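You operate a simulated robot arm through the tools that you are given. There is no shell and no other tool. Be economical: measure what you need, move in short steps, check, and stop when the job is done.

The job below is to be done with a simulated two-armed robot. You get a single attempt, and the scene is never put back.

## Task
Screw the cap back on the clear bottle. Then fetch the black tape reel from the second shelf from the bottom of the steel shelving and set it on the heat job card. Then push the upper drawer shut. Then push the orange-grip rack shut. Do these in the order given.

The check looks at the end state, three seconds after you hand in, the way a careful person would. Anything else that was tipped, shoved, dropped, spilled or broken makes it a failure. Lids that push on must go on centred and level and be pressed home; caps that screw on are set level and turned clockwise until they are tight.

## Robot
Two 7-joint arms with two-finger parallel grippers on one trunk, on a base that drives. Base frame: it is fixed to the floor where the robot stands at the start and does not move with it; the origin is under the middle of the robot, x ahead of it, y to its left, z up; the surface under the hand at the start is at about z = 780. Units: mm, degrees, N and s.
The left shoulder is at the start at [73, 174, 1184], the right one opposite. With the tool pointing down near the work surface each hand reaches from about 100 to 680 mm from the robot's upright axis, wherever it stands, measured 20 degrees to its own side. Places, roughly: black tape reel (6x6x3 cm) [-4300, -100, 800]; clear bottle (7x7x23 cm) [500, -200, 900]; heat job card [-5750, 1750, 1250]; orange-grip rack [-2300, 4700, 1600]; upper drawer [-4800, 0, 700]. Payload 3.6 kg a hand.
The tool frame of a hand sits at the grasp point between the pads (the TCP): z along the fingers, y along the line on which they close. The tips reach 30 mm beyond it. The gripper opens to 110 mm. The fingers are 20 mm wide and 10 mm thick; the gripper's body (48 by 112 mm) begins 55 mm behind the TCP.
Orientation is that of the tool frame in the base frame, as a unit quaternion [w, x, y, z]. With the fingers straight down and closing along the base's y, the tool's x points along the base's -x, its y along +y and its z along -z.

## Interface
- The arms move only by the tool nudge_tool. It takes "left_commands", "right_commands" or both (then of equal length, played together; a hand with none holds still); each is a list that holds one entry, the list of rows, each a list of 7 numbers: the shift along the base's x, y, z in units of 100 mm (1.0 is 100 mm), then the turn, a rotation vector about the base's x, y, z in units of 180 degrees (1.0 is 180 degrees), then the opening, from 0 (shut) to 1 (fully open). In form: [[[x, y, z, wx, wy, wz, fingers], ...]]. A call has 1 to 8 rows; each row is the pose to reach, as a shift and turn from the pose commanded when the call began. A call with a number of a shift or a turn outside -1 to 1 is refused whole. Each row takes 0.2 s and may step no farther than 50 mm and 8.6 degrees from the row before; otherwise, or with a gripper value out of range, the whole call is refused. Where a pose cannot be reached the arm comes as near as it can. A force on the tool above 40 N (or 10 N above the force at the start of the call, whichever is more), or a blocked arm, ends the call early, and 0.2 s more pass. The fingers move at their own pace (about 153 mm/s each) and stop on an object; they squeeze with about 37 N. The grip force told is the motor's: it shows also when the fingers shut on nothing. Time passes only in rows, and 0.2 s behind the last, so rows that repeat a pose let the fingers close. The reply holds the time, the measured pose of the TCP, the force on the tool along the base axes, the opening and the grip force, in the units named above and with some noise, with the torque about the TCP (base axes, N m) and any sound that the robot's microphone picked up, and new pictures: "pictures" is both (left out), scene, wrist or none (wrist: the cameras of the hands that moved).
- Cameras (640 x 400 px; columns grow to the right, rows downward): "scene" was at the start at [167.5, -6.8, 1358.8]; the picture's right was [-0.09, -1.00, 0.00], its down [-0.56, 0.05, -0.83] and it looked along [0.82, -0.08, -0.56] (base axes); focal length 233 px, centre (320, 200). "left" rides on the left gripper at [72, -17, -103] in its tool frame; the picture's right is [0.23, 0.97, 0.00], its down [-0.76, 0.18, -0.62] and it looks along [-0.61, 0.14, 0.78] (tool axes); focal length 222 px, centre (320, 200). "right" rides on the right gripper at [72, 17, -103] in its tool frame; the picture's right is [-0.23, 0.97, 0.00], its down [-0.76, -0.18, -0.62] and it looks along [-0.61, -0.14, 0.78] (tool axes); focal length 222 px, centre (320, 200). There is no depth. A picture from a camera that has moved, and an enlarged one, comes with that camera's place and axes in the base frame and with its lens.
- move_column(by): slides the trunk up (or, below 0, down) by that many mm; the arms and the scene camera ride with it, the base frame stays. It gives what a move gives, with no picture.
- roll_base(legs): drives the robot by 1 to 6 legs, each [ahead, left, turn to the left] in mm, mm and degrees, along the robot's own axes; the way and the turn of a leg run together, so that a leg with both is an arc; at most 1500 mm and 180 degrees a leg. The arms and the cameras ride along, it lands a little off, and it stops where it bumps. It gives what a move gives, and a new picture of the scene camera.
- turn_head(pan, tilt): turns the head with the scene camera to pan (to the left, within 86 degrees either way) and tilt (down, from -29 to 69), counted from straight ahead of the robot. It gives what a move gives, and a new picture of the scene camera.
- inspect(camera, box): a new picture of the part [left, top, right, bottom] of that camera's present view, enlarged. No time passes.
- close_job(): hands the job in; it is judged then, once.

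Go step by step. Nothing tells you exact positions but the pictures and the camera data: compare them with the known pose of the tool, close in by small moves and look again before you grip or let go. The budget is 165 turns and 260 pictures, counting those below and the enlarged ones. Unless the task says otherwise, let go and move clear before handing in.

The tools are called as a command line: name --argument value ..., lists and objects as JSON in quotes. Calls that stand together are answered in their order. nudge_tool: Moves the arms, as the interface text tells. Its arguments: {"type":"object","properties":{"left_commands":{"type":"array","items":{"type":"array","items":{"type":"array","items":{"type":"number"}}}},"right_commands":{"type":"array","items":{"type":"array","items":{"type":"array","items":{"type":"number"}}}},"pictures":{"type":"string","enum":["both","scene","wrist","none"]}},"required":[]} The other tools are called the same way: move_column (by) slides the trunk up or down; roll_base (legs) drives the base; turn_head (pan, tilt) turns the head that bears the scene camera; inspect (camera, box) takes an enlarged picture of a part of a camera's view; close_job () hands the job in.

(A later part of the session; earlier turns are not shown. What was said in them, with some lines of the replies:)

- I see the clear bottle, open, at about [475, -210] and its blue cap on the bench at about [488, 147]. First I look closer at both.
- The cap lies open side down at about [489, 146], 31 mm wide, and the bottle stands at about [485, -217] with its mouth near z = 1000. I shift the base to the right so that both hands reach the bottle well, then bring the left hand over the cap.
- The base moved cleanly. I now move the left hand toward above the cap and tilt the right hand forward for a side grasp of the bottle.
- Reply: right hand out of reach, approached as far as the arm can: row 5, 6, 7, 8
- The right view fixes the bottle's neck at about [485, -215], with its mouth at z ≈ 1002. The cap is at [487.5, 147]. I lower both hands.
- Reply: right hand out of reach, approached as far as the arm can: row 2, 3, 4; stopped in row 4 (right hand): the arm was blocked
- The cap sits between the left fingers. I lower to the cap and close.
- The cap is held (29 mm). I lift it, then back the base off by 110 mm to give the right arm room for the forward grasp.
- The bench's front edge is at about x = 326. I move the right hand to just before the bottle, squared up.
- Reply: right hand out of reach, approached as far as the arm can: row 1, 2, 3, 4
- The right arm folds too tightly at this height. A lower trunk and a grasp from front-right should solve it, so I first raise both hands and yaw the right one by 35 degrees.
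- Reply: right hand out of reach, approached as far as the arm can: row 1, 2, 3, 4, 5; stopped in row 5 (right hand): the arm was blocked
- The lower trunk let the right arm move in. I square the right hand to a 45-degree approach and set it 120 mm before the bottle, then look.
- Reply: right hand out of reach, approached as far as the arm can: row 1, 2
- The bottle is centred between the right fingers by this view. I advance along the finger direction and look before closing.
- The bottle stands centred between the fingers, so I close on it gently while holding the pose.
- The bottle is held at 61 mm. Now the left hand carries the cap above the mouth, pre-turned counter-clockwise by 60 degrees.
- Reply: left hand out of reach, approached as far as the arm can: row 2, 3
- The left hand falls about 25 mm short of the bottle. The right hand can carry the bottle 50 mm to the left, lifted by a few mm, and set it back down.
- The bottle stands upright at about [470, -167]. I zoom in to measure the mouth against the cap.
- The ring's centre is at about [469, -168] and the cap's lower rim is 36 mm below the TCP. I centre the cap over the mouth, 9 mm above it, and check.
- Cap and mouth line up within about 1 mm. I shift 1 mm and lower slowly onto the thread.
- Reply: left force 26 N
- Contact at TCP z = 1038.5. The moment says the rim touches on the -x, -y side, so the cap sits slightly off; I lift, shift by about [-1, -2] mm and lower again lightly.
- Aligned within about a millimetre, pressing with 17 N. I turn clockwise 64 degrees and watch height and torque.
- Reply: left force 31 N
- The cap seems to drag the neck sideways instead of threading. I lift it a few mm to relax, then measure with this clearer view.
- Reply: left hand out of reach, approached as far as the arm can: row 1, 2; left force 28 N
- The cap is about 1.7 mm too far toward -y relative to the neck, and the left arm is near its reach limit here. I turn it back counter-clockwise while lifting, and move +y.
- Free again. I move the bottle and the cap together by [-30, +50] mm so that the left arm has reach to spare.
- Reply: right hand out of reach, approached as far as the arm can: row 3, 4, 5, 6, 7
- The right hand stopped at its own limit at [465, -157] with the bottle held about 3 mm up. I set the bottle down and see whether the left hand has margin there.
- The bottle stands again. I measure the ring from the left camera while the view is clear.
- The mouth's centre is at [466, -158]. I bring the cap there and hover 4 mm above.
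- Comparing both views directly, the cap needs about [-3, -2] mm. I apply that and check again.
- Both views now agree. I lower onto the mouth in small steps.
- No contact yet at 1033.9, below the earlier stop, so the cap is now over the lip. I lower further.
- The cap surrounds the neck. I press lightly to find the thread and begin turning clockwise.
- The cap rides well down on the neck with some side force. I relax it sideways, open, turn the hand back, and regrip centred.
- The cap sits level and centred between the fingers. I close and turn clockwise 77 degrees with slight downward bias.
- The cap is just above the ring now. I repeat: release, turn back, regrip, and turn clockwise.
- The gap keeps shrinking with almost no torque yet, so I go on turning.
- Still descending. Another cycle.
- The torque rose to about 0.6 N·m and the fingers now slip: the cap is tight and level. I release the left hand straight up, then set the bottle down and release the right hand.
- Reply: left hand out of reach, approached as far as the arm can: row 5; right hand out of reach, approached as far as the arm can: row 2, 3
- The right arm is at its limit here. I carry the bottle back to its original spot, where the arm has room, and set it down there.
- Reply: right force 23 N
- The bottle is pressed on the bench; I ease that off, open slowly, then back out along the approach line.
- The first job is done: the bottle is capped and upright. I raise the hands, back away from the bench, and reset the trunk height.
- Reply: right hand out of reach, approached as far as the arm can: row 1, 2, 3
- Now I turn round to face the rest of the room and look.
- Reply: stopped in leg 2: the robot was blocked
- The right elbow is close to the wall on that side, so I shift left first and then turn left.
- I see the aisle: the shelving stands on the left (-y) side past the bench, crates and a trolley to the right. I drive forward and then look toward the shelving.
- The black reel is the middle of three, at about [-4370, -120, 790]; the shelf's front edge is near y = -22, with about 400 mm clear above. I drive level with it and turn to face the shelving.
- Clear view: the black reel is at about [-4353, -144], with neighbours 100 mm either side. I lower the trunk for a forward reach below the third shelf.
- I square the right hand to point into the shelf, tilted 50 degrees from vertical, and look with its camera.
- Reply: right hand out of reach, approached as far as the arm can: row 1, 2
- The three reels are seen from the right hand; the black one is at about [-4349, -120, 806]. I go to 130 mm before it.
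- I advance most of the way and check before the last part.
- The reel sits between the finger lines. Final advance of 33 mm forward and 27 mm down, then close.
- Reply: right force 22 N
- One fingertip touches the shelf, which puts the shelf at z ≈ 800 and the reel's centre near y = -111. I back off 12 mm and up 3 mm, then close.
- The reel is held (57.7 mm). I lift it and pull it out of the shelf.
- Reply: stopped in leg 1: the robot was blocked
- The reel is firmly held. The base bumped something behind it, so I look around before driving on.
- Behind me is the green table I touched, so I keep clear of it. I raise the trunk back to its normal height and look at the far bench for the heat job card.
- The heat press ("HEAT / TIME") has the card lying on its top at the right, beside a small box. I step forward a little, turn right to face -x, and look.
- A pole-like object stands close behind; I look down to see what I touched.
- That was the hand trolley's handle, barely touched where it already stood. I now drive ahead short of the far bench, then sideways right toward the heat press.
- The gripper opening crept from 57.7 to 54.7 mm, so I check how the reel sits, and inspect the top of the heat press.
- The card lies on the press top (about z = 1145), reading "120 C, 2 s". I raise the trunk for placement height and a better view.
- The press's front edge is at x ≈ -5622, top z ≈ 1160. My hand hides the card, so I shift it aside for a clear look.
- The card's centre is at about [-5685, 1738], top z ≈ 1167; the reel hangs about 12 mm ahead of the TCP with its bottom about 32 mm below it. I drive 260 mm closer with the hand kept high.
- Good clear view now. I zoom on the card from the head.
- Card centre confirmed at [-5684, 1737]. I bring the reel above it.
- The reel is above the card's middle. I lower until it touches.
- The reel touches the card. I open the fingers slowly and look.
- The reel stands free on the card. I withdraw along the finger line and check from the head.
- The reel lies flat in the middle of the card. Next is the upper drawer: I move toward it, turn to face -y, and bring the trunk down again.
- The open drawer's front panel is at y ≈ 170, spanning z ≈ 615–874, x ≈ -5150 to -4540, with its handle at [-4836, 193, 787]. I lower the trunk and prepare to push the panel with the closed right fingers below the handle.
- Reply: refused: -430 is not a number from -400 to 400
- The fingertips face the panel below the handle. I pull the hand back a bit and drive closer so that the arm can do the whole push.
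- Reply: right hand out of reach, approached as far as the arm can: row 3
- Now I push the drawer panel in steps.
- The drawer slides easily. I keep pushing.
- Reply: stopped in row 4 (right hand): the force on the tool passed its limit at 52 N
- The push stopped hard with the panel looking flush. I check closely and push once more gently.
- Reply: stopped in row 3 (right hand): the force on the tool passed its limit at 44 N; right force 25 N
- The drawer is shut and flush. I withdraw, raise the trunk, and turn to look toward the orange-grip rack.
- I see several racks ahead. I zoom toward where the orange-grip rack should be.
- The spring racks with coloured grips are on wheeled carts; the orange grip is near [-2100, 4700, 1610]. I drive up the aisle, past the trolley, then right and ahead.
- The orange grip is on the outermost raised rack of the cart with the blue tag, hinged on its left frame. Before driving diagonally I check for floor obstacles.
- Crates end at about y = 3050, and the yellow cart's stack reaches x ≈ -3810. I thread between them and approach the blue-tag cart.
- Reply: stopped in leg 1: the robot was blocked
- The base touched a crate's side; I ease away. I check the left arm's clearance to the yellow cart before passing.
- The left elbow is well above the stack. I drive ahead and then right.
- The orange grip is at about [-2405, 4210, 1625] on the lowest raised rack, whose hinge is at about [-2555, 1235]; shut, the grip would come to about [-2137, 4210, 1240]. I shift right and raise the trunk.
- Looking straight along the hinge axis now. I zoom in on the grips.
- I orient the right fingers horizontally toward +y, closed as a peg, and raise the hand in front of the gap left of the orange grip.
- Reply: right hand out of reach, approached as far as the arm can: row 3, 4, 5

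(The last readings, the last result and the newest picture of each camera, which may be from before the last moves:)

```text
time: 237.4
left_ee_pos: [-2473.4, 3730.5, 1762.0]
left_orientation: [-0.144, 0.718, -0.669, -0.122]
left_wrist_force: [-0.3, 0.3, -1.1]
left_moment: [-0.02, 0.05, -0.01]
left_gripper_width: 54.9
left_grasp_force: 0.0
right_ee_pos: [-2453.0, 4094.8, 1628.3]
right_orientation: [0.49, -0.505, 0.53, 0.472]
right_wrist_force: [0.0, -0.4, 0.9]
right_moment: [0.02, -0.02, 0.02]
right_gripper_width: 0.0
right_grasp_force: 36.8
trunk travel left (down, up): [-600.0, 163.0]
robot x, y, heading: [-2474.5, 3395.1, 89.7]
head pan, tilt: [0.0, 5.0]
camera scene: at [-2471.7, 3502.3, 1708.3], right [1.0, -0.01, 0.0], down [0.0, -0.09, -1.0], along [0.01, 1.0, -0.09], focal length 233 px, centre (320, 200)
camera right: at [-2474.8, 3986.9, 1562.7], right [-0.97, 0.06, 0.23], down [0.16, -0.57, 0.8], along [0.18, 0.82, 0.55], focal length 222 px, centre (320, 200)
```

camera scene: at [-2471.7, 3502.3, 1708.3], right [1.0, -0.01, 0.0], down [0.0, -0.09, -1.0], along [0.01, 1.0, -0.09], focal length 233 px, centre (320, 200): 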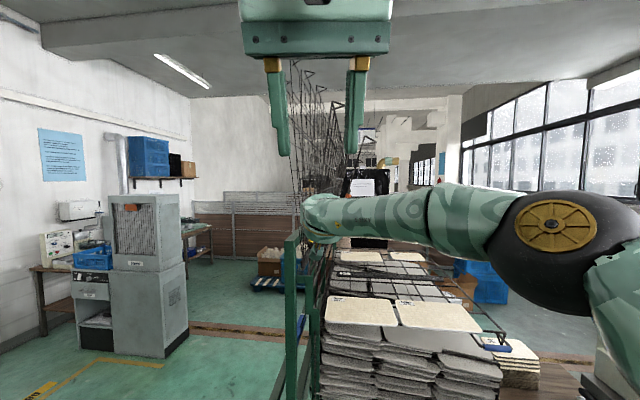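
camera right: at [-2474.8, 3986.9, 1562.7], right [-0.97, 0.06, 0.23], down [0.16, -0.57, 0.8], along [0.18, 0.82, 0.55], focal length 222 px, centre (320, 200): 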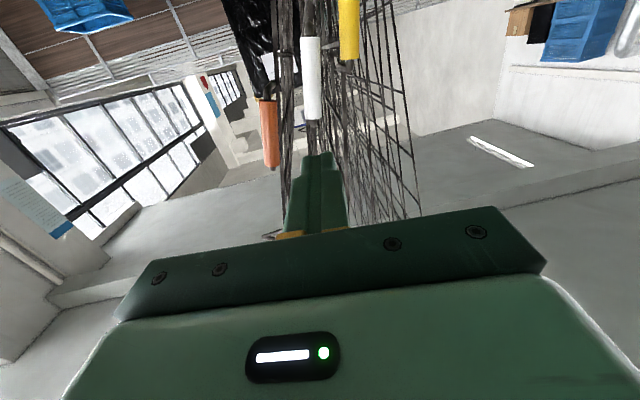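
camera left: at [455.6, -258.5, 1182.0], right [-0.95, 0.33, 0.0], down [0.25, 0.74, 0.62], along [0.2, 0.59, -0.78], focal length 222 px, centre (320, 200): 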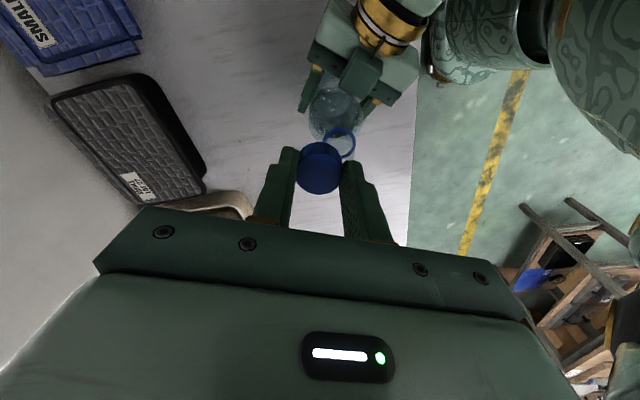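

Triangulated, the orange grip is at [-2384, 4235, 1628] and the white one at [-2441, 4260, 1590]. I line the peg up at [-2403, z 1648] before inserting.

nudge_tool --right_commands '[[[0.15, 0.1, 0.07, 0, 0, 0, 0], [0.3, 0.25, 0.14, 0, 0, 0, 0], [0.5, 0.4, 0.2, 0, 0, 0, 0], [0.5, 0.65, 0.2, 0, 0, 0, 0]]]' --pictures "wrist"

inspect --camera "right" --box '[220, 60, 400, 220]'

```text
time: 238.4
left_ee_pos: [-2474.5, 3732.0, 1760.9]
left_orientation: [-0.144, 0.718, -0.67, -0.122]
left_wrist_force: [0.1, 0.9, 0.4]
left_moment: [-0.02, -0.03, -0.01]
left_gripper_width: 55.0
left_grasp_force: 0.0
right_ee_pos: [-2403.2, 4149.3, 1647.1]
right_orientation: [0.49, -0.506, 0.53, 0.473]
right_wrist_force: [-0.4, 0.5, 0.4]
right_moment: [-0.04, -0.01, -0.01]
right_gripper_width: 0.2
right_grasp_force: 36.7
right hand out of reach, approached as far as the arm can: row 4
trunk travel left (down, up): [-600.0, 163.0]
robot x, y, heading: [-2474.3, 3391.6, 89.5]
head pan, tilt: [0.0, 5.0]
camera right: at [-2425.1, 4041.1, 1582.7], right [-0.97, 0.06, 0.23], down [0.16, -0.57, 0.8], along [0.18, 0.82, 0.55], focal length 222 px, centre (320, 200)
```

right: 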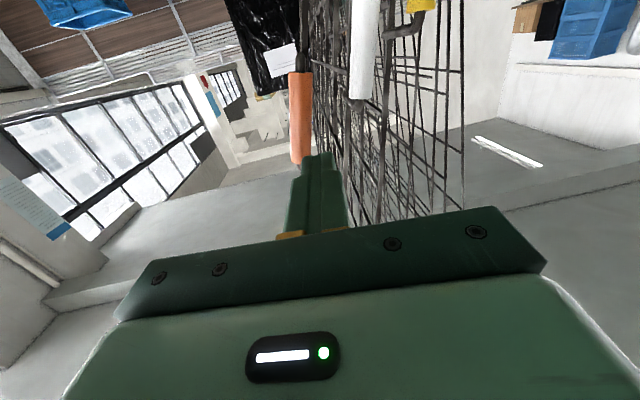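

```text
2.50 times, centred on (310, 140) of right
camera zoom: at [-2425.1, 4041.1, 1582.7], right [-0.97, 0.06, 0.23], down [0.16, -0.57, 0.8], along [0.18, 0.82, 0.55], focal length 555 px, centre (345, 350)
```

zoom: 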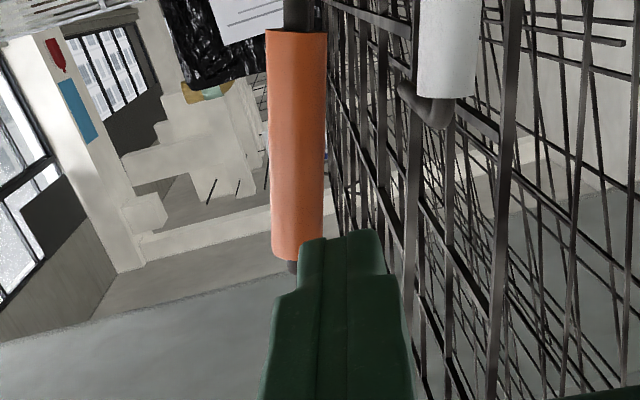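

The peg needs about 6 mm more to -x, and the arm's forward reach is used up. I draw the hand back, drive 110 mm closer, then line up again.

nudge_tool --right_commands '[[[-0.03, -0.3, 0, 0, 0, 0, 0], [-0.06, -0.6, 0, 0, 0, 0, 0], [-0.06, -0.9, 0, 0, 0, 0, 0]]]' --pictures "none"

roll_base --legs '[[110, 0, 0]]'

inspect --camera "right" --box '[220, 60, 400, 220]'

```text
time: 239.2
left_ee_pos: [-2471.9, 3728.9, 1762.8]
left_orientation: [-0.143, 0.719, -0.669, -0.123]
left_wrist_force: [-0.6, 0.2, 1.0]
left_moment: [0.04, -0.03, 0.0]
left_gripper_width: 54.8
left_grasp_force: 0.2
right_ee_pos: [-2407.7, 4056.4, 1649.3]
right_orientation: [0.49, -0.505, 0.53, 0.473]
right_wrist_force: [0.3, -0.4, 0.3]
right_moment: [-0.05, 0.03, -0.01]
right_gripper_width: 0.1
right_grasp_force: 36.7
trunk travel left (down, up): [-600.0, 163.0]
robot x, y, heading: [-2474.6, 3399.5, 89.6]
head pan, tilt: [0.0, 5.0]
```

```text
time: 240.4
left_ee_pos: [-2472.4, 3838.4, 1762.0]
left_orientation: [-0.144, 0.718, -0.67, -0.123]
left_wrist_force: [0.1, -0.6, 0.1]
left_moment: [0.01, -0.07, 0.01]
left_gripper_width: 54.8
left_grasp_force: 0.0
right_ee_pos: [-2406.8, 4165.3, 1649.0]
right_orientation: [0.489, -0.506, 0.529, 0.473]
right_wrist_force: [-0.2, 0.4, -0.2]
right_moment: [0.02, 0.04, 0.04]
right_gripper_width: 0.0
right_grasp_force: 36.9
trunk travel left (down, up): [-600.0, 163.0]
robot x, y, heading: [-2468.6, 3504.2, 89.7]
head pan, tilt: [0.0, 5.0]
camera scene: at [-2470.8, 3610.3, 1708.4], right [1.0, -0.01, 0.0], down [0.0, -0.09, -1.0], along [0.01, 1.0, -0.09], focal length 233 px, centre (320, 200)
```

scene: 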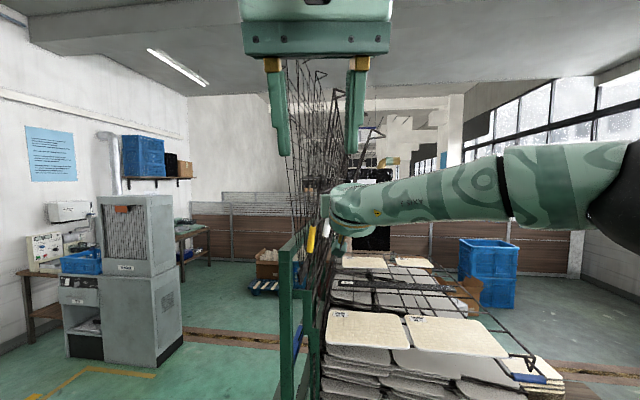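

```text
2.50 times, centred on (310, 140) of right
camera zoom: at [-2429.7, 4057.0, 1583.7], right [-0.97, 0.06, 0.23], down [0.16, -0.57, 0.8], along [0.18, 0.82, 0.55], focal length 555 px, centre (345, 350)
```

zoom: 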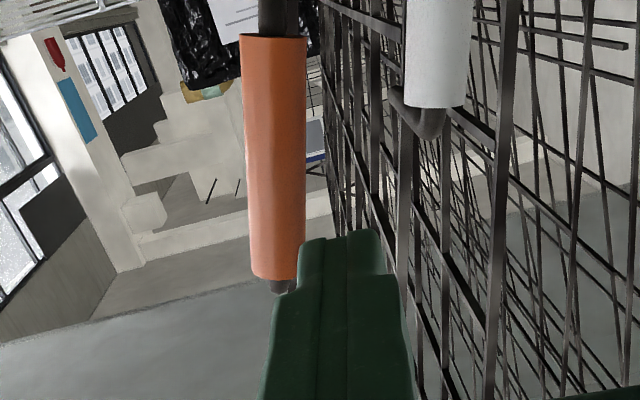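

Now the peg clears the orange grip by about 4 mm. I insert 52 mm along +y.

nudge_tool --right_commands '[[[0, 0.15, 0, 0, 0, 0, 0], [0, 0.3, 0, 0, 0, 0, 0], [0, 0.42, 0, 0, 0, 0, 0], [0, 0.52, 0, 0, 0, 0, 0]]]' --pictures "none"

inspect --camera "right" --box '[220, 60, 400, 220]'

```text
time: 241.4
left_ee_pos: [-2471.5, 3839.8, 1762.5]
left_orientation: [-0.144, 0.718, -0.67, -0.122]
left_wrist_force: [-0.9, 0.3, -0.4]
left_moment: [-0.02, 0.02, -0.02]
left_gripper_width: 54.9
left_grasp_force: 0.0
right_ee_pos: [-2407.5, 4217.2, 1648.7]
right_orientation: [0.491, -0.505, 0.529, 0.473]
right_wrist_force: [-0.5, 0.7, 0.1]
right_moment: [-0.03, 0.02, -0.01]
right_gripper_width: 0.0
right_grasp_force: 36.5
trunk travel left (down, up): [-600.0, 163.0]
robot x, y, heading: [-2473.1, 3505.4, 89.7]
head pan, tilt: [0.0, 5.0]
```

```text
2.50 times, centred on (310, 140) of right
camera zoom: at [-2430.0, 4109.8, 1583.7], right [-0.97, 0.06, 0.23], down [0.16, -0.57, 0.8], along [0.18, 0.82, 0.55], focal length 555 px, centre (345, 350)
```

zoom: 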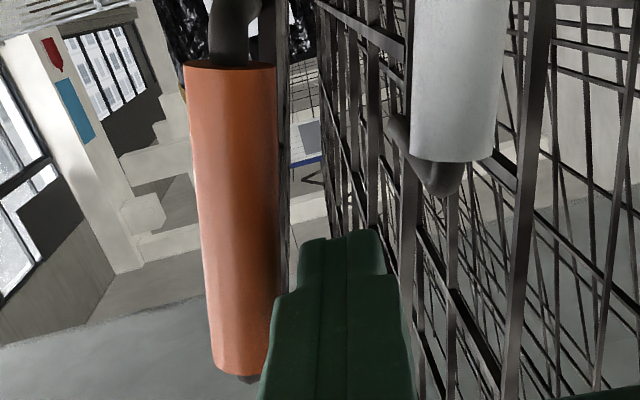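

The peg is beside the orange grip, touching nothing. I start pushing along the arc about the hinge.

nudge_tool --right_commands '[[[0.188, 0, -0.058, 0, 0, 0, 0], [0.373, 0, -0.125, 0, 0, 0, 0], [0.555, 0, -0.2, 0, 0, 0, 0], [0.734, 0, -0.28, 0, 0, 0, 0], [0.909, 0, -0.372, 0, 0, 0, 0]]]' --pictures "both"

```text
time: 242.6
left_ee_pos: [-2471.1, 3836.8, 1762.9]
left_orientation: [-0.145, 0.718, -0.67, -0.123]
left_wrist_force: [0.0, -0.3, 0.0]
left_moment: [0.0, 0.01, 0.01]
left_gripper_width: 55.0
left_grasp_force: 0.0
right_ee_pos: [-2317.6, 4215.3, 1612.7]
right_orientation: [0.49, -0.505, 0.53, 0.474]
right_wrist_force: [-2.4, -8.9, -1.3]
right_moment: [-0.09, 0.05, -0.07]
right_gripper_width: 0.0
right_grasp_force: 36.9
trunk travel left (down, up): [-600.0, 163.0]
robot x, y, heading: [-2470.0, 3503.9, 89.6]
head pan, tilt: [0.0, 5.0]
camera scene: at [-2470.2, 3608.9, 1708.4], right [1.0, -0.01, 0.0], down [0.0, -0.09, -1.0], along [0.01, 1.0, -0.09], focal length 233 px, centre (320, 200)
camera right: at [-2338.6, 4107.1, 1547.2], right [-0.97, 0.06, 0.23], down [0.16, -0.57, 0.8], along [0.18, 0.82, 0.55], focal length 222 px, centre (320, 200)
```

scene: 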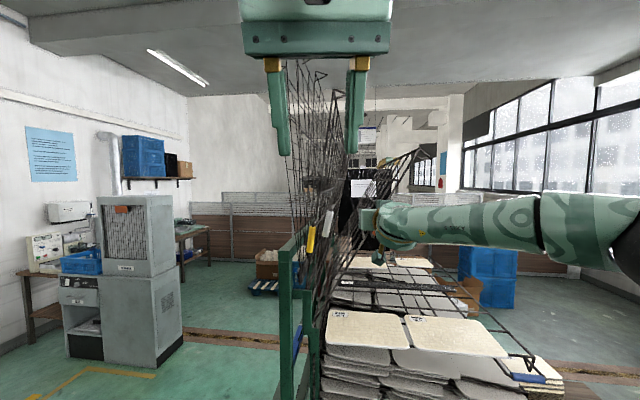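
right: 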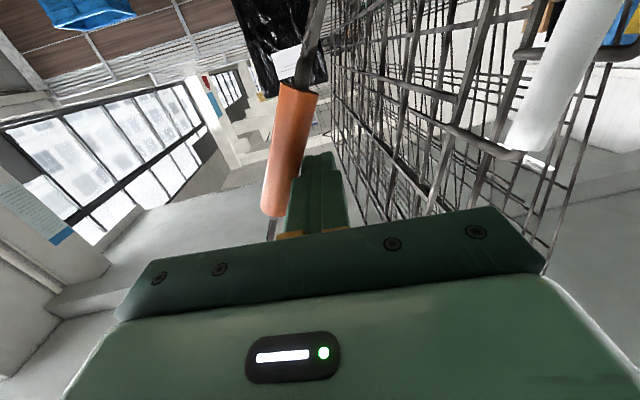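

The rack swings with little force. I continue along the arc.

nudge_tool --right_commands '[[[0.238, 0, -0.138, 0, 0, 0, 0], [0.467, 0, -0.291, 0, 0, 0, 0], [0.686, 0, -0.458, 0, 0, 0, 0], [0.895, 0, -0.638, 0, 0, 0, 0]]]' --pictures "both"

```text
time: 243.6
left_ee_pos: [-2473.1, 3836.6, 1763.2]
left_orientation: [-0.145, 0.717, -0.67, -0.123]
left_wrist_force: [-0.3, -0.1, -0.4]
left_moment: [0.01, -0.03, 0.03]
left_gripper_width: 55.0
left_grasp_force: 0.1
right_ee_pos: [-2249.4, 4215.4, 1567.8]
right_orientation: [0.489, -0.507, 0.531, 0.47]
right_wrist_force: [-0.7, -0.3, -0.4]
right_moment: [-0.03, -0.01, 0.0]
right_gripper_width: 0.1
right_grasp_force: 36.9
right hand out of reach, approached as far as the arm can: row 4
trunk travel left (down, up): [-600.0, 163.0]
robot x, y, heading: [-2467.2, 3505.7, 89.7]
head pan, tilt: [0.0, 5.0]
camera scene: at [-2472.0, 3609.7, 1708.4], right [1.0, -0.01, 0.0], down [0.0, -0.09, -1.0], along [0.01, 1.0, -0.09], focal length 233 px, centre (320, 200)
camera right: at [-2271.7, 4107.7, 1503.0], right [-0.97, 0.06, 0.23], down [0.16, -0.57, 0.81], along [0.18, 0.82, 0.54], focal length 222 px, centre (320, 200)
```

scene: 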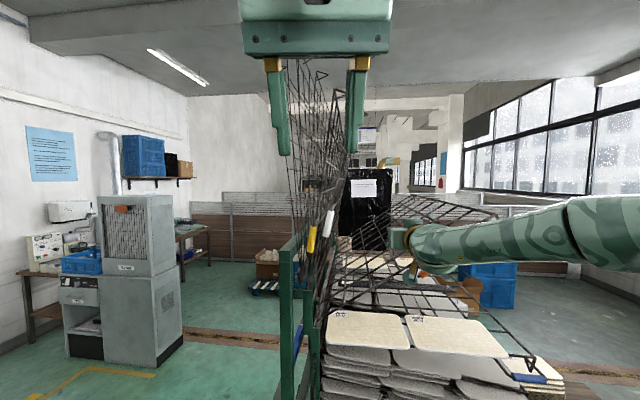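
right: 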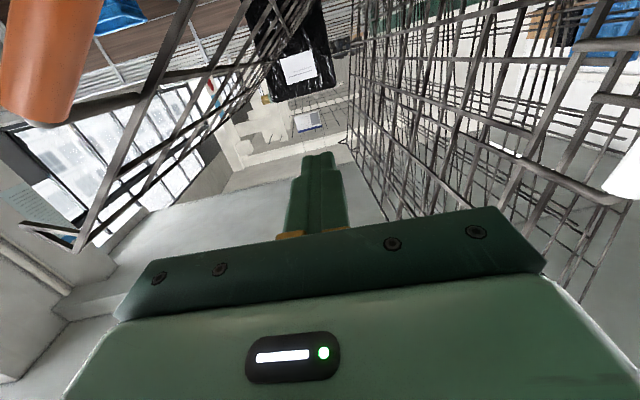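

The rack has moved ahead of the hand on its own. I look where it is now.

turn_head --pan -15 --tilt 25

inspect --camera "scene" --box '[180, 80, 500, 300]'

```text
time: 244.4
left_ee_pos: [-2470.7, 3840.1, 1761.9]
left_orientation: [-0.144, 0.718, -0.67, -0.123]
left_wrist_force: [0.6, 0.0, -0.3]
left_moment: [-0.04, 0.01, 0.0]
left_gripper_width: 55.1
left_grasp_force: 0.0
right_ee_pos: [-2249.0, 4219.2, 1566.8]
right_orientation: [0.488, -0.507, 0.532, 0.471]
right_wrist_force: [0.2, 1.0, 0.4]
right_moment: [0.01, 0.02, 0.0]
right_gripper_width: 0.0
right_grasp_force: 37.4
trunk travel left (down, up): [-600.0, 163.0]
robot x, y, heading: [-2471.5, 3503.5, 89.4]
head pan, tilt: [-15.0, 25.0]
camera scene: at [-2446.2, 3609.2, 1675.8], right [0.96, -0.26, 0.0], down [-0.11, -0.41, -0.91], along [0.24, 0.87, -0.42], focal length 233 px, centre (320, 200)
```

scene: 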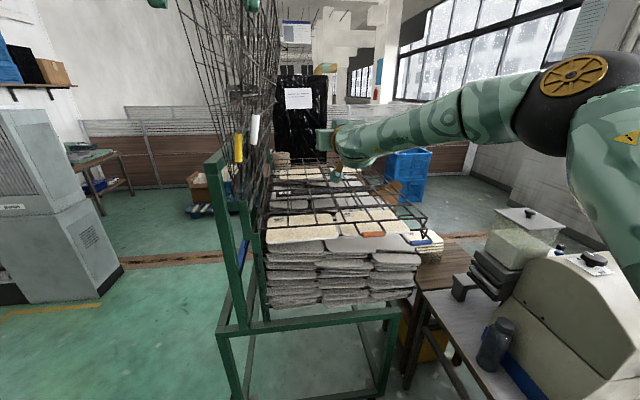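

```text
1.82 times, centred on (340, 190) of scene
camera zoom: at [-2446.2, 3609.2, 1675.8], right [0.96, -0.26, 0.0], down [-0.11, -0.41, -0.91], along [0.24, 0.87, -0.42], focal length 423 px, centre (284, 218)
```

zoom: 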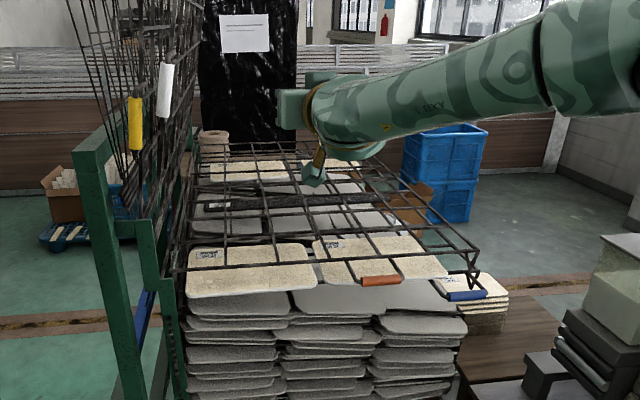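

The rack has dropped down onto the stack. I check whether it is fully shut and level with the ones below.

inspect --camera "scene" --box '[250, 170, 460, 290]'

inspect --camera "scene" --box '[350, 200, 450, 270]'

```text
3.05 times, centred on (355, 230) of scene
camera zoom: at [-2446.2, 3609.2, 1675.8], right [0.96, -0.26, 0.0], down [-0.11, -0.41, -0.91], along [0.24, 0.87, -0.42], focal length 709 px, centre (213, 109)
```

zoom: 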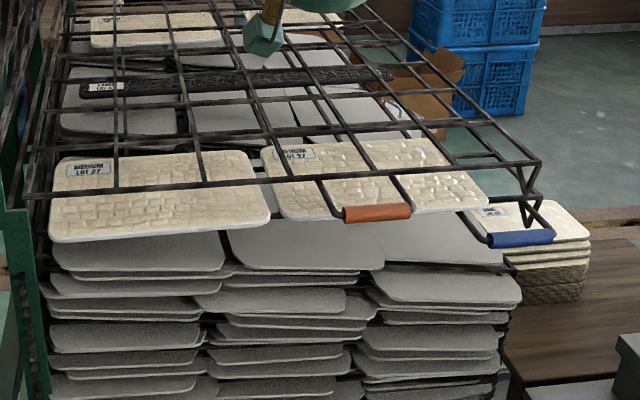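

```text
5.71 times, centred on (400, 235) of scene
camera zoom: at [-2446.2, 3609.2, 1675.8], right [0.96, -0.26, 0.0], down [-0.11, -0.41, -0.91], along [0.24, 0.87, -0.42], focal length 1330 px, centre (-137, 0)
```

zoom: 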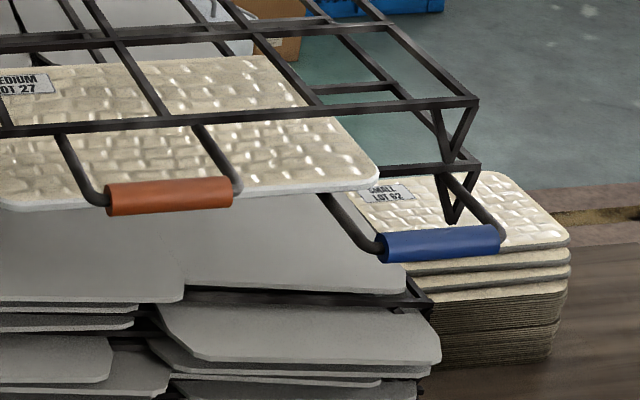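

It rests with its V-foot at the next rack's rod, so it looks shut. To be sure it is home, I lower the closed fingers onto its near rod and press lightly.

nudge_tool --right_commands '[[[0, 0, -0.25, 0, 0, 0, 0], [0, 0, -0.5, 0, 0, 0, 0], [0, 0, -0.75, 0, 0, 0, 0], [0, 0, -1, 0, 0, 0, 0]]]' --pictures "none"

nudge_tool --right_commands '[[[0, 0.1, -0.25, 0, 0, 0, 0], [0, 0.2, -0.5, 0, 0, 0, 0], [0, 0.3, -0.75, 0, 0, 0, 0], [0, 0.4, -1, 0, 0, 0, 0]]]' --pictures "both"

inspect --camera "scene" --box '[250, 150, 460, 290]'

```text
time: 245.4
left_ee_pos: [-2472.2, 3839.5, 1761.6]
left_orientation: [-0.144, 0.718, -0.67, -0.122]
left_wrist_force: [0.7, 0.1, -0.8]
left_moment: [0.02, 0.02, 0.01]
left_gripper_width: 54.9
left_grasp_force: 0.0
right_ee_pos: [-2248.4, 4218.2, 1566.7]
right_orientation: [0.488, -0.507, 0.532, 0.47]
right_wrist_force: [-0.5, -0.2, 0.1]
right_moment: [-0.02, 0.02, 0.01]
right_gripper_width: 0.0
right_grasp_force: 36.8
right hand out of reach, approached as far as the arm can: row 1, 2, 3, 4
trunk travel left (down, up): [-600.0, 163.0]
robot x, y, heading: [-2471.8, 3507.5, 89.6]
head pan, tilt: [-15.0, 25.0]
```

```text
time: 246.4
left_ee_pos: [-2471.9, 3839.8, 1762.9]
left_orientation: [-0.143, 0.718, -0.67, -0.123]
left_wrist_force: [0.3, 0.6, 1.0]
left_moment: [-0.04, 0.01, 0.03]
left_gripper_width: 55.0
left_grasp_force: 0.0
right_ee_pos: [-2248.8, 4216.7, 1567.1]
right_orientation: [0.488, -0.507, 0.532, 0.47]
right_wrist_force: [0.1, 0.0, -0.3]
right_moment: [0.0, 0.0, -0.01]
right_gripper_width: 0.1
right_grasp_force: 36.6
right hand out of reach, approached as far as the arm can: row 1, 2, 3, 4
trunk travel left (down, up): [-600.0, 163.0]
robot x, y, heading: [-2472.1, 3505.7, 89.8]
head pan, tilt: [-15.0, 25.0]
camera scene: at [-2446.9, 3608.4, 1675.8], right [0.96, -0.26, 0.0], down [-0.11, -0.41, -0.91], along [0.24, 0.87, -0.42], focal length 233 px, centre (320, 200)
camera right: at [-2270.9, 4109.3, 1502.4], right [-0.97, 0.06, 0.23], down [0.16, -0.57, 0.81], along [0.18, 0.82, 0.54], focal length 222 px, centre (320, 200)
```

scene: 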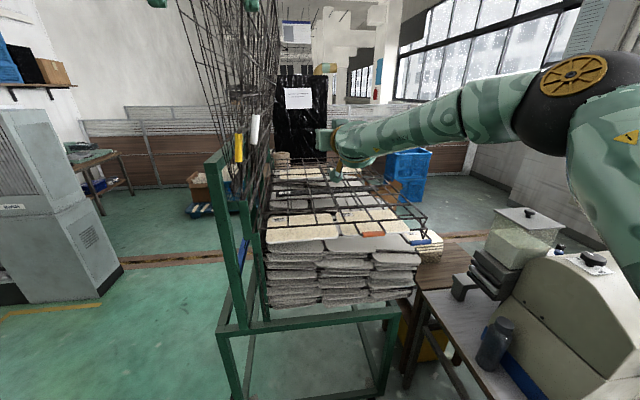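
right: 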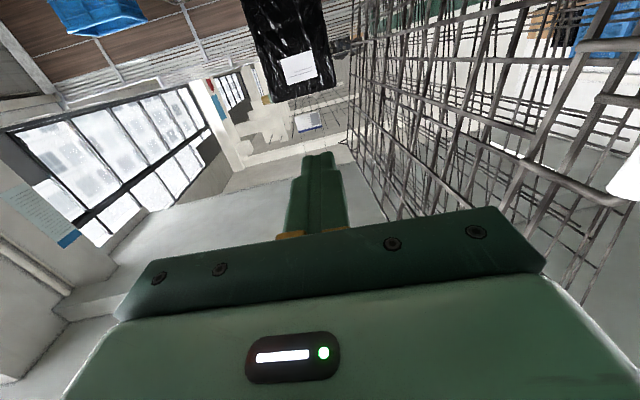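

```text
2.86 times, centred on (355, 220) of scene
camera zoom: at [-2446.9, 3608.4, 1675.8], right [0.96, -0.26, 0.0], down [-0.11, -0.41, -0.91], along [0.24, 0.87, -0.42], focal length 665 px, centre (220, 143)
```

zoom: 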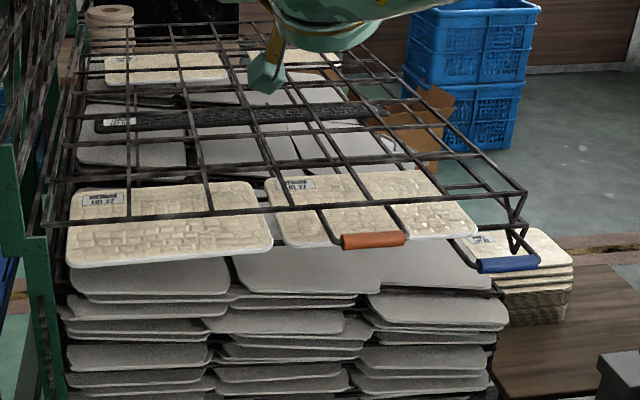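

The arm cannot descend in this pose. I tilt the fingers back down 40 degrees and then come down onto the rod.

nudge_tool --right_commands '[[[0, -0.15, 0, -0.044, 0, 0, 0], [0, -0.3, 0, -0.088, 0, 0, 0], [0, -0.3, -0.1, -0.132, 0, 0, 0], [0, -0.3, -0.3, -0.177, 0, 0, 0], [0, -0.3, -0.5, -0.222, 0, 0, 0], [0, -0.3, -0.75, -0.24, 0, 0, 0], [0, -0.3, -1, -0.24, 0, 0, 0]]]' --pictures "none"

nudge_tool --right_commands '[[[0, 0, -0.25, 0, 0, 0, 0], [0, 0.0, -0.5, 0, 0, 0, 0], [0, 0.0, -0.75, 0, 0, 0, 0], [0.1, 0.0, -1, 0, 0, 0, 0]]]' --pictures "both"

```text
time: 248.0
left_ee_pos: [-2471.3, 3839.2, 1761.5]
left_orientation: [-0.143, 0.718, -0.67, -0.123]
left_wrist_force: [1.1, 0.5, -0.1]
left_moment: [0.01, 0.04, 0.0]
left_gripper_width: 55.0
left_grasp_force: 0.0
right_ee_pos: [-2246.8, 4188.9, 1467.0]
right_orientation: [0.269, -0.65, 0.667, 0.245]
right_wrist_force: [0.5, 0.6, -0.1]
right_moment: [-0.01, -0.02, -0.01]
right_gripper_width: 0.2
right_grasp_force: 37.3
trunk travel left (down, up): [-600.0, 163.0]
robot x, y, heading: [-2471.7, 3505.5, 89.4]
head pan, tilt: [-15.0, 25.0]
```

```text
time: 249.0
left_ee_pos: [-2470.8, 3840.4, 1761.4]
left_orientation: [-0.144, 0.718, -0.67, -0.122]
left_wrist_force: [-0.3, 0.2, -0.3]
left_moment: [0.01, -0.01, 0.0]
left_gripper_width: 55.0
left_grasp_force: 0.1
right_ee_pos: [-2235.9, 4189.0, 1367.7]
right_orientation: [0.269, -0.65, 0.667, 0.245]
right_wrist_force: [0.2, 0.7, -0.3]
right_moment: [-0.02, 0.0, 0.0]
right_gripper_width: 0.3
right_grasp_force: 37.3
trunk travel left (down, up): [-600.0, 163.0]
robot x, y, heading: [-2476.4, 3509.9, 89.6]
head pan, tilt: [-15.0, 25.0]
camera scene: at [-2445.9, 3609.0, 1675.8], right [0.96, -0.26, 0.0], down [-0.11, -0.41, -0.91], along [0.24, 0.87, -0.42], focal length 233 px, centre (320, 200)
camera right: at [-2258.6, 4065.8, 1392.0], right [-0.97, 0.2, 0.13], down [0.16, 0.13, 0.98], along [0.18, 0.97, -0.16], focal length 222 px, centre (320, 200)
```

scene: 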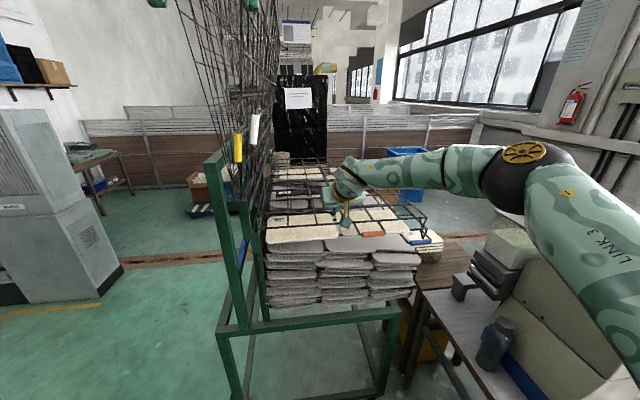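
right: 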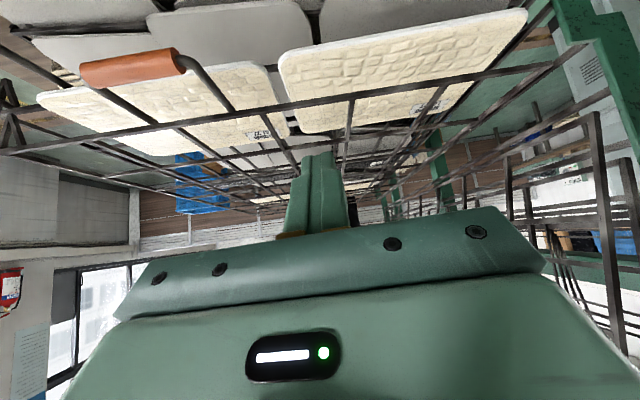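

From here the rack's near rod slopes slightly down to its free end, i.e. it lies on the stack. I press the rod lightly to confirm.

nudge_tool --right_commands '[[[0.1, 0.25, 0, 0, 0, 0, 0], [0.2, 0.5, -0.15, 0, 0, 0, 0], [0.3, 0.5, -0.35, 0, 0, 0, 0], [0.3, 0.5, -0.5, 0, 0, 0, 0]]]' --pictures "wrist"

```text
time: 250.0
left_ee_pos: [-2472.0, 3840.5, 1761.4]
left_orientation: [-0.144, 0.718, -0.671, -0.122]
left_wrist_force: [0.4, -0.8, -0.5]
left_moment: [0.0, 0.01, -0.05]
left_gripper_width: 55.0
left_grasp_force: 0.1
right_ee_pos: [-2207.7, 4238.2, 1317.4]
right_orientation: [0.27, -0.65, 0.666, 0.245]
right_wrist_force: [0.6, -0.2, 0.3]
right_moment: [0.04, 0.01, -0.01]
right_gripper_width: 0.0
right_grasp_force: 37.2
trunk travel left (down, up): [-600.0, 163.0]
robot x, y, heading: [-2471.2, 3501.5, 89.5]
head pan, tilt: [-15.0, 25.0]
camera right: at [-2229.8, 4115.1, 1342.4], right [-0.97, 0.2, 0.13], down [0.16, 0.13, 0.98], along [0.18, 0.97, -0.16], focal length 222 px, centre (320, 200)
```

right: 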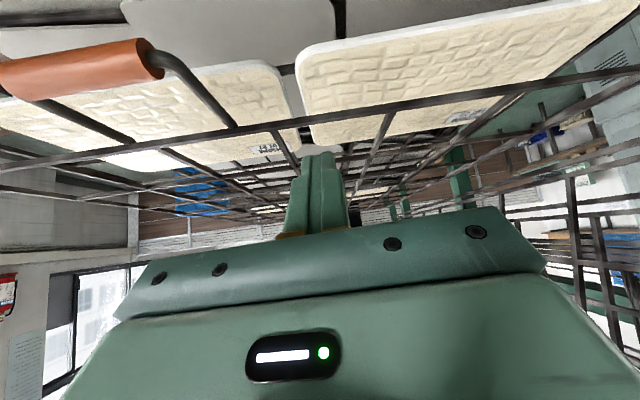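

nudge_tool --right_commands '[[[0, 0.25, 0, 0, 0, 0, 0], [0, 0.5, -0.1, 0, 0, 0, 0], [0, 0.55, -0.25, 0, 0, 0, 0], [0, 0.55, -0.35, 0, 0, 0, 0], [0, 0.55, -0.45, 0, 0, 0, 0]]]' --pictures "wrist"

```text
time: 251.2
left_ee_pos: [-2471.6, 3839.5, 1760.7]
left_orientation: [-0.143, 0.718, -0.67, -0.123]
left_wrist_force: [0.3, 0.0, 0.1]
left_moment: [0.01, 0.02, -0.04]
left_gripper_width: 55.0
left_grasp_force: 0.0
right_ee_pos: [-2210.9, 4250.4, 1287.6]
right_orientation: [0.27, -0.65, 0.667, 0.244]
right_wrist_force: [0.2, -0.3, 0.3]
right_moment: [0.01, 0.0, -0.02]
right_gripper_width: 0.1
right_grasp_force: 37.3
right hand out of reach, approached as far as the arm can: row 1, 2, 3, 4, 5
trunk travel left (down, up): [-600.0, 163.0]
robot x, y, heading: [-2468.0, 3505.0, 89.7]
head pan, tilt: [-15.0, 25.0]
camera right: at [-2232.4, 4128.4, 1313.2], right [-0.97, 0.2, 0.13], down [0.16, 0.13, 0.98], along [0.18, 0.97, -0.16], focal length 222 px, centre (320, 200)
```

right: 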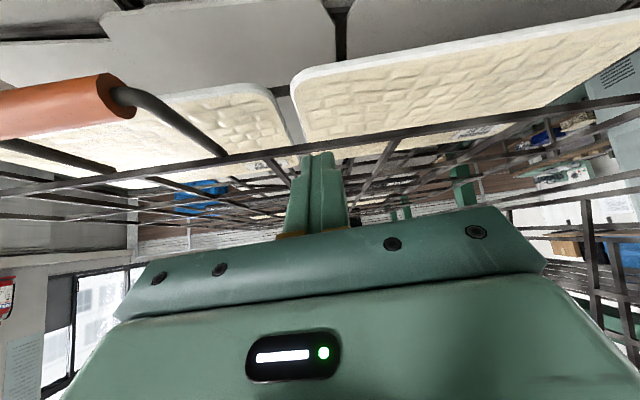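

The arm is short by a few cm, so I raise 20 mm, drive 45 mm closer, then press down.

nudge_tool --right_commands '[[[0, 0, 0.1, 0, 0, 0, 0], [0, 0, 0.2, 0, 0, 0, 0]]]' --pictures "none"

roll_base --legs '[[50, 0, 0]]'

nudge_tool --right_commands '[[[0, 0, -0.15, 0, 0, 0, 0], [0, 0, -0.3, 0, 0, 0, 0], [0, 0, -0.4, 0, 0, 0, 0], [0, 0, -0.48, 0, 0, 0, 0]]]' --pictures "wrist"

```text
time: 251.8
left_ee_pos: [-2471.2, 3837.9, 1761.4]
left_orientation: [-0.144, 0.718, -0.67, -0.122]
left_wrist_force: [-0.1, -0.1, -0.1]
left_moment: [-0.01, 0.04, 0.05]
left_gripper_width: 55.4
left_grasp_force: 0.1
right_ee_pos: [-2210.4, 4252.2, 1308.6]
right_orientation: [0.27, -0.651, 0.666, 0.245]
right_wrist_force: [-0.2, -0.4, 0.4]
right_moment: [-0.03, -0.02, 0.07]
right_gripper_width: 0.0
right_grasp_force: 36.9
trunk travel left (down, up): [-600.0, 163.0]
robot x, y, heading: [-2471.1, 3504.9, 89.6]
head pan, tilt: [-15.0, 25.0]
```

```text
time: 252.8
left_ee_pos: [-2470.5, 3872.7, 1765.1]
left_orientation: [-0.148, 0.717, -0.669, -0.126]
left_wrist_force: [0.3, -1.8, 0.3]
left_moment: [0.1, 0.01, 0.02]
left_gripper_width: 55.2
left_grasp_force: 0.1
right_ee_pos: [-2209.1, 4290.2, 1316.0]
right_orientation: [0.273, -0.649, 0.665, 0.248]
right_wrist_force: [-0.2, -1.1, 0.9]
right_moment: [0.03, 0.03, 0.04]
right_gripper_width: 0.2
right_grasp_force: 36.3
trunk travel left (down, up): [-600.0, 163.0]
robot x, y, heading: [-2471.2, 3558.0, 89.5]
head pan, tilt: [-15.0, 25.0]
camera scene: at [-2446.2, 3643.4, 1676.8], right [0.96, -0.27, 0.0], down [-0.11, -0.4, -0.91], along [0.24, 0.88, -0.42], focal length 233 px, centre (320, 200)
```

scene: 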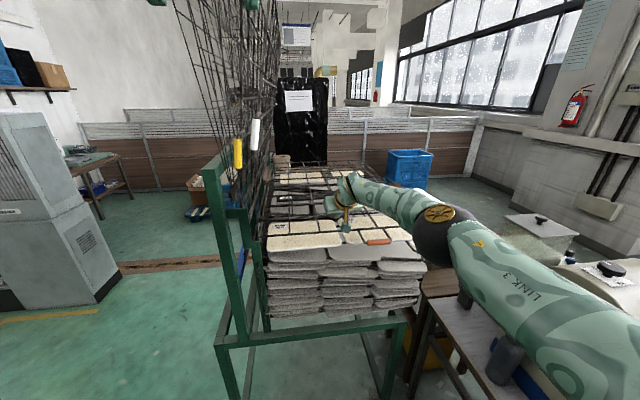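

```text
time: 253.8
left_ee_pos: [-2469.6, 3887.2, 1763.1]
left_orientation: [-0.144, 0.718, -0.67, -0.122]
left_wrist_force: [0.2, 0.1, -0.2]
left_moment: [0.03, -0.01, 0.0]
left_gripper_width: 54.9
left_grasp_force: 0.1
right_ee_pos: [-2210.2, 4299.0, 1259.8]
right_orientation: [0.27, -0.65, 0.667, 0.244]
right_wrist_force: [-0.7, 0.6, -0.2]
right_moment: [0.02, -0.02, 0.01]
right_gripper_width: 0.0
right_grasp_force: 37.2
trunk travel left (down, up): [-600.0, 163.0]
robot x, y, heading: [-2468.2, 3555.2, 89.7]
head pan, tilt: [-15.0, 25.0]
camera right: at [-2231.6, 4175.7, 1286.1], right [-0.97, 0.2, 0.13], down [0.16, 0.13, 0.98], along [0.18, 0.97, -0.16], focal length 222 px, centre (320, 200)
```

right: 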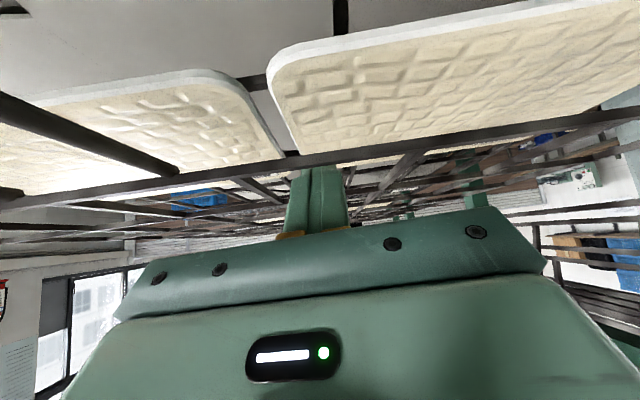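

nudge_tool --right_commands '[[[0, 0, -0.05, 0, 0, 0, 0], [0, 0, -0.1, 0, 0, 0, 0], [0, 0, -0.14, 0, 0, 0, 0], [0, 0, -0.18, 0, 0, 0, 0]]]' --pictures "wrist"

```text
time: 254.5
left_ee_pos: [-2471.2, 3887.4, 1763.4]
left_orientation: [-0.145, 0.717, -0.671, -0.122]
left_wrist_force: [0.3, 0.3, 0.1]
left_moment: [-0.02, 0.03, -0.01]
left_gripper_width: 55.1
left_grasp_force: 0.1
right_ee_pos: [-2208.3, 4299.7, 1257.0]
right_orientation: [0.275, -0.648, 0.665, 0.25]
right_wrist_force: [-0.2, 2.1, 4.5]
right_moment: [0.03, 0.12, -0.06]
right_gripper_width: 0.3
right_grasp_force: 36.7
right hand out of reach, approached as far as the arm can: row 2, 3
trunk travel left (down, up): [-600.0, 163.0]
robot x, y, heading: [-2472.0, 3554.8, 89.6]
head pan, tilt: [-15.0, 25.0]
stopped in row 3 (right hand): the force on the tool passed its limit at 43 N (the readings are from after the stop); the commanded pose is now the measured one
camera right: at [-2230.8, 4176.4, 1280.0], right [-0.97, 0.2, 0.13], down [0.16, 0.11, 0.98], along [0.18, 0.97, -0.14], focal length 222 px, centre (320, 200)
```

right: 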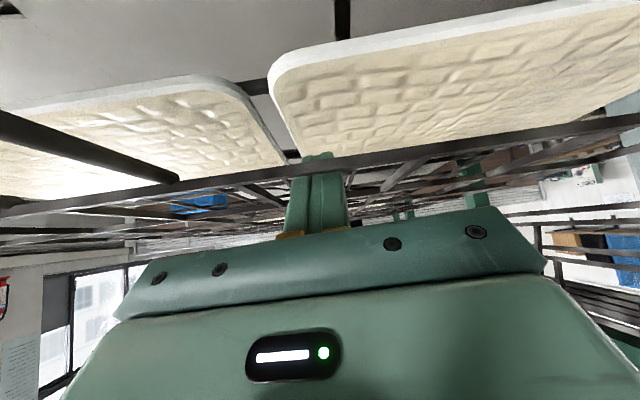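

The rod resisted 43 N without yielding: the rack is fully home. I lift off straight up and back away.

nudge_tool --right_commands '[[[0, 0, 0.2, 0, 0, 0, 0], [0, 0, 0.5, 0, 0, 0, 0], [0, -0.2, 0.75, 0, 0, 0, 0], [0, -0.5, 1, 0, 0, 0, 0]]]' --pictures "none"

roll_base --legs '[[-180, 0, 0]]'

inspect --camera "scene" --box '[200, 60, 480, 340]'

```text
time: 255.5
left_ee_pos: [-2470.2, 3883.7, 1763.3]
left_orientation: [-0.145, 0.717, -0.67, -0.123]
left_wrist_force: [0.2, 0.1, 0.0]
left_moment: [0.01, -0.01, 0.0]
left_gripper_width: 54.9
left_grasp_force: 0.0
right_ee_pos: [-2207.1, 4247.9, 1359.3]
right_orientation: [0.276, -0.647, 0.665, 0.251]
right_wrist_force: [-0.6, -1.0, -0.4]
right_moment: [0.03, -0.01, 0.01]
right_gripper_width: 0.0
right_grasp_force: 37.3
trunk travel left (down, up): [-600.0, 163.0]
robot x, y, heading: [-2472.3, 3554.8, 89.7]
head pan, tilt: [-15.0, 25.0]
```

```text
time: 257.1
left_ee_pos: [-2472.0, 3709.3, 1763.3]
left_orientation: [-0.144, 0.717, -0.671, -0.122]
left_wrist_force: [1.0, 0.4, -0.4]
left_moment: [-0.02, 0.05, 0.01]
left_gripper_width: 54.8
left_grasp_force: 0.0
right_ee_pos: [-2208.6, 4070.2, 1356.0]
right_orientation: [0.276, -0.647, 0.666, 0.249]
right_wrist_force: [0.2, 0.2, -0.8]
right_moment: [-0.02, 0.03, -0.03]
right_gripper_width: 0.0
right_grasp_force: 37.7
trunk travel left (down, up): [-600.0, 163.0]
robot x, y, heading: [-2473.8, 3370.8, 89.7]
head pan, tilt: [-15.0, 25.0]
camera scene: at [-2447.6, 3478.7, 1675.6], right [0.96, -0.27, 0.0], down [-0.11, -0.41, -0.91], along [0.24, 0.87, -0.42], focal length 233 px, centre (320, 200)
```

scene: 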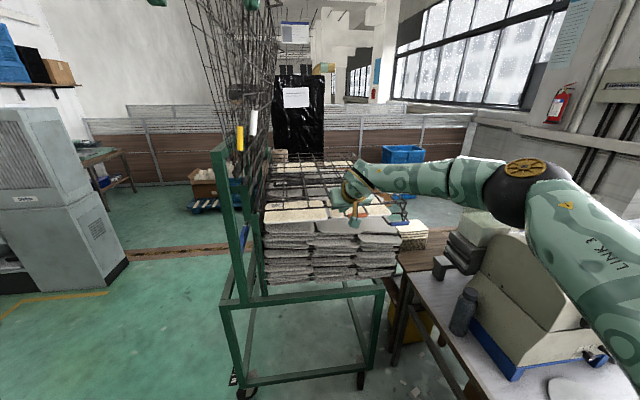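

```text
1.43 times, centred on (340, 200) of scene
camera zoom: at [-2447.6, 3478.7, 1675.6], right [0.96, -0.27, 0.0], down [-0.11, -0.41, -0.91], along [0.24, 0.87, -0.42], focal length 332 px, centre (291, 200)
```

zoom: 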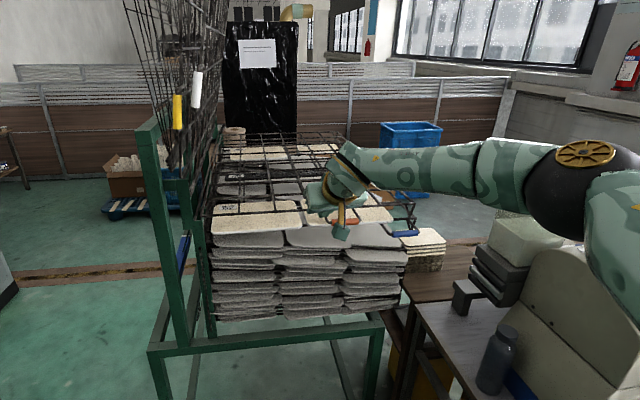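

The orange-grip rack is shut, the white and yellow racks still stand, and the robot is clear; I hand in.

close_job

```text
The job is handed in.
```

All four tasks were done in order:
1. **Bottle:** the cap is back on the clear bottle and screwed tight. I moved the bottle a few centimetres to reach it, then put it back on its original spot.
2. **Tape reel:** the black tape reel lies flat in the middle of the heat job card, on top of the heat press.
3. **Drawer:** the upper drawer is shut and flush with the one below it.
4. **Rack:** the orange-grip rack is shut and did not move when I pressed on it. The other raised racks are still up.

While driving, the base touched the hand trolley once and a blue crate once. It stopped on contact both times. I saw no sign that either had moved, but I didn't confirm that against their starting positions.
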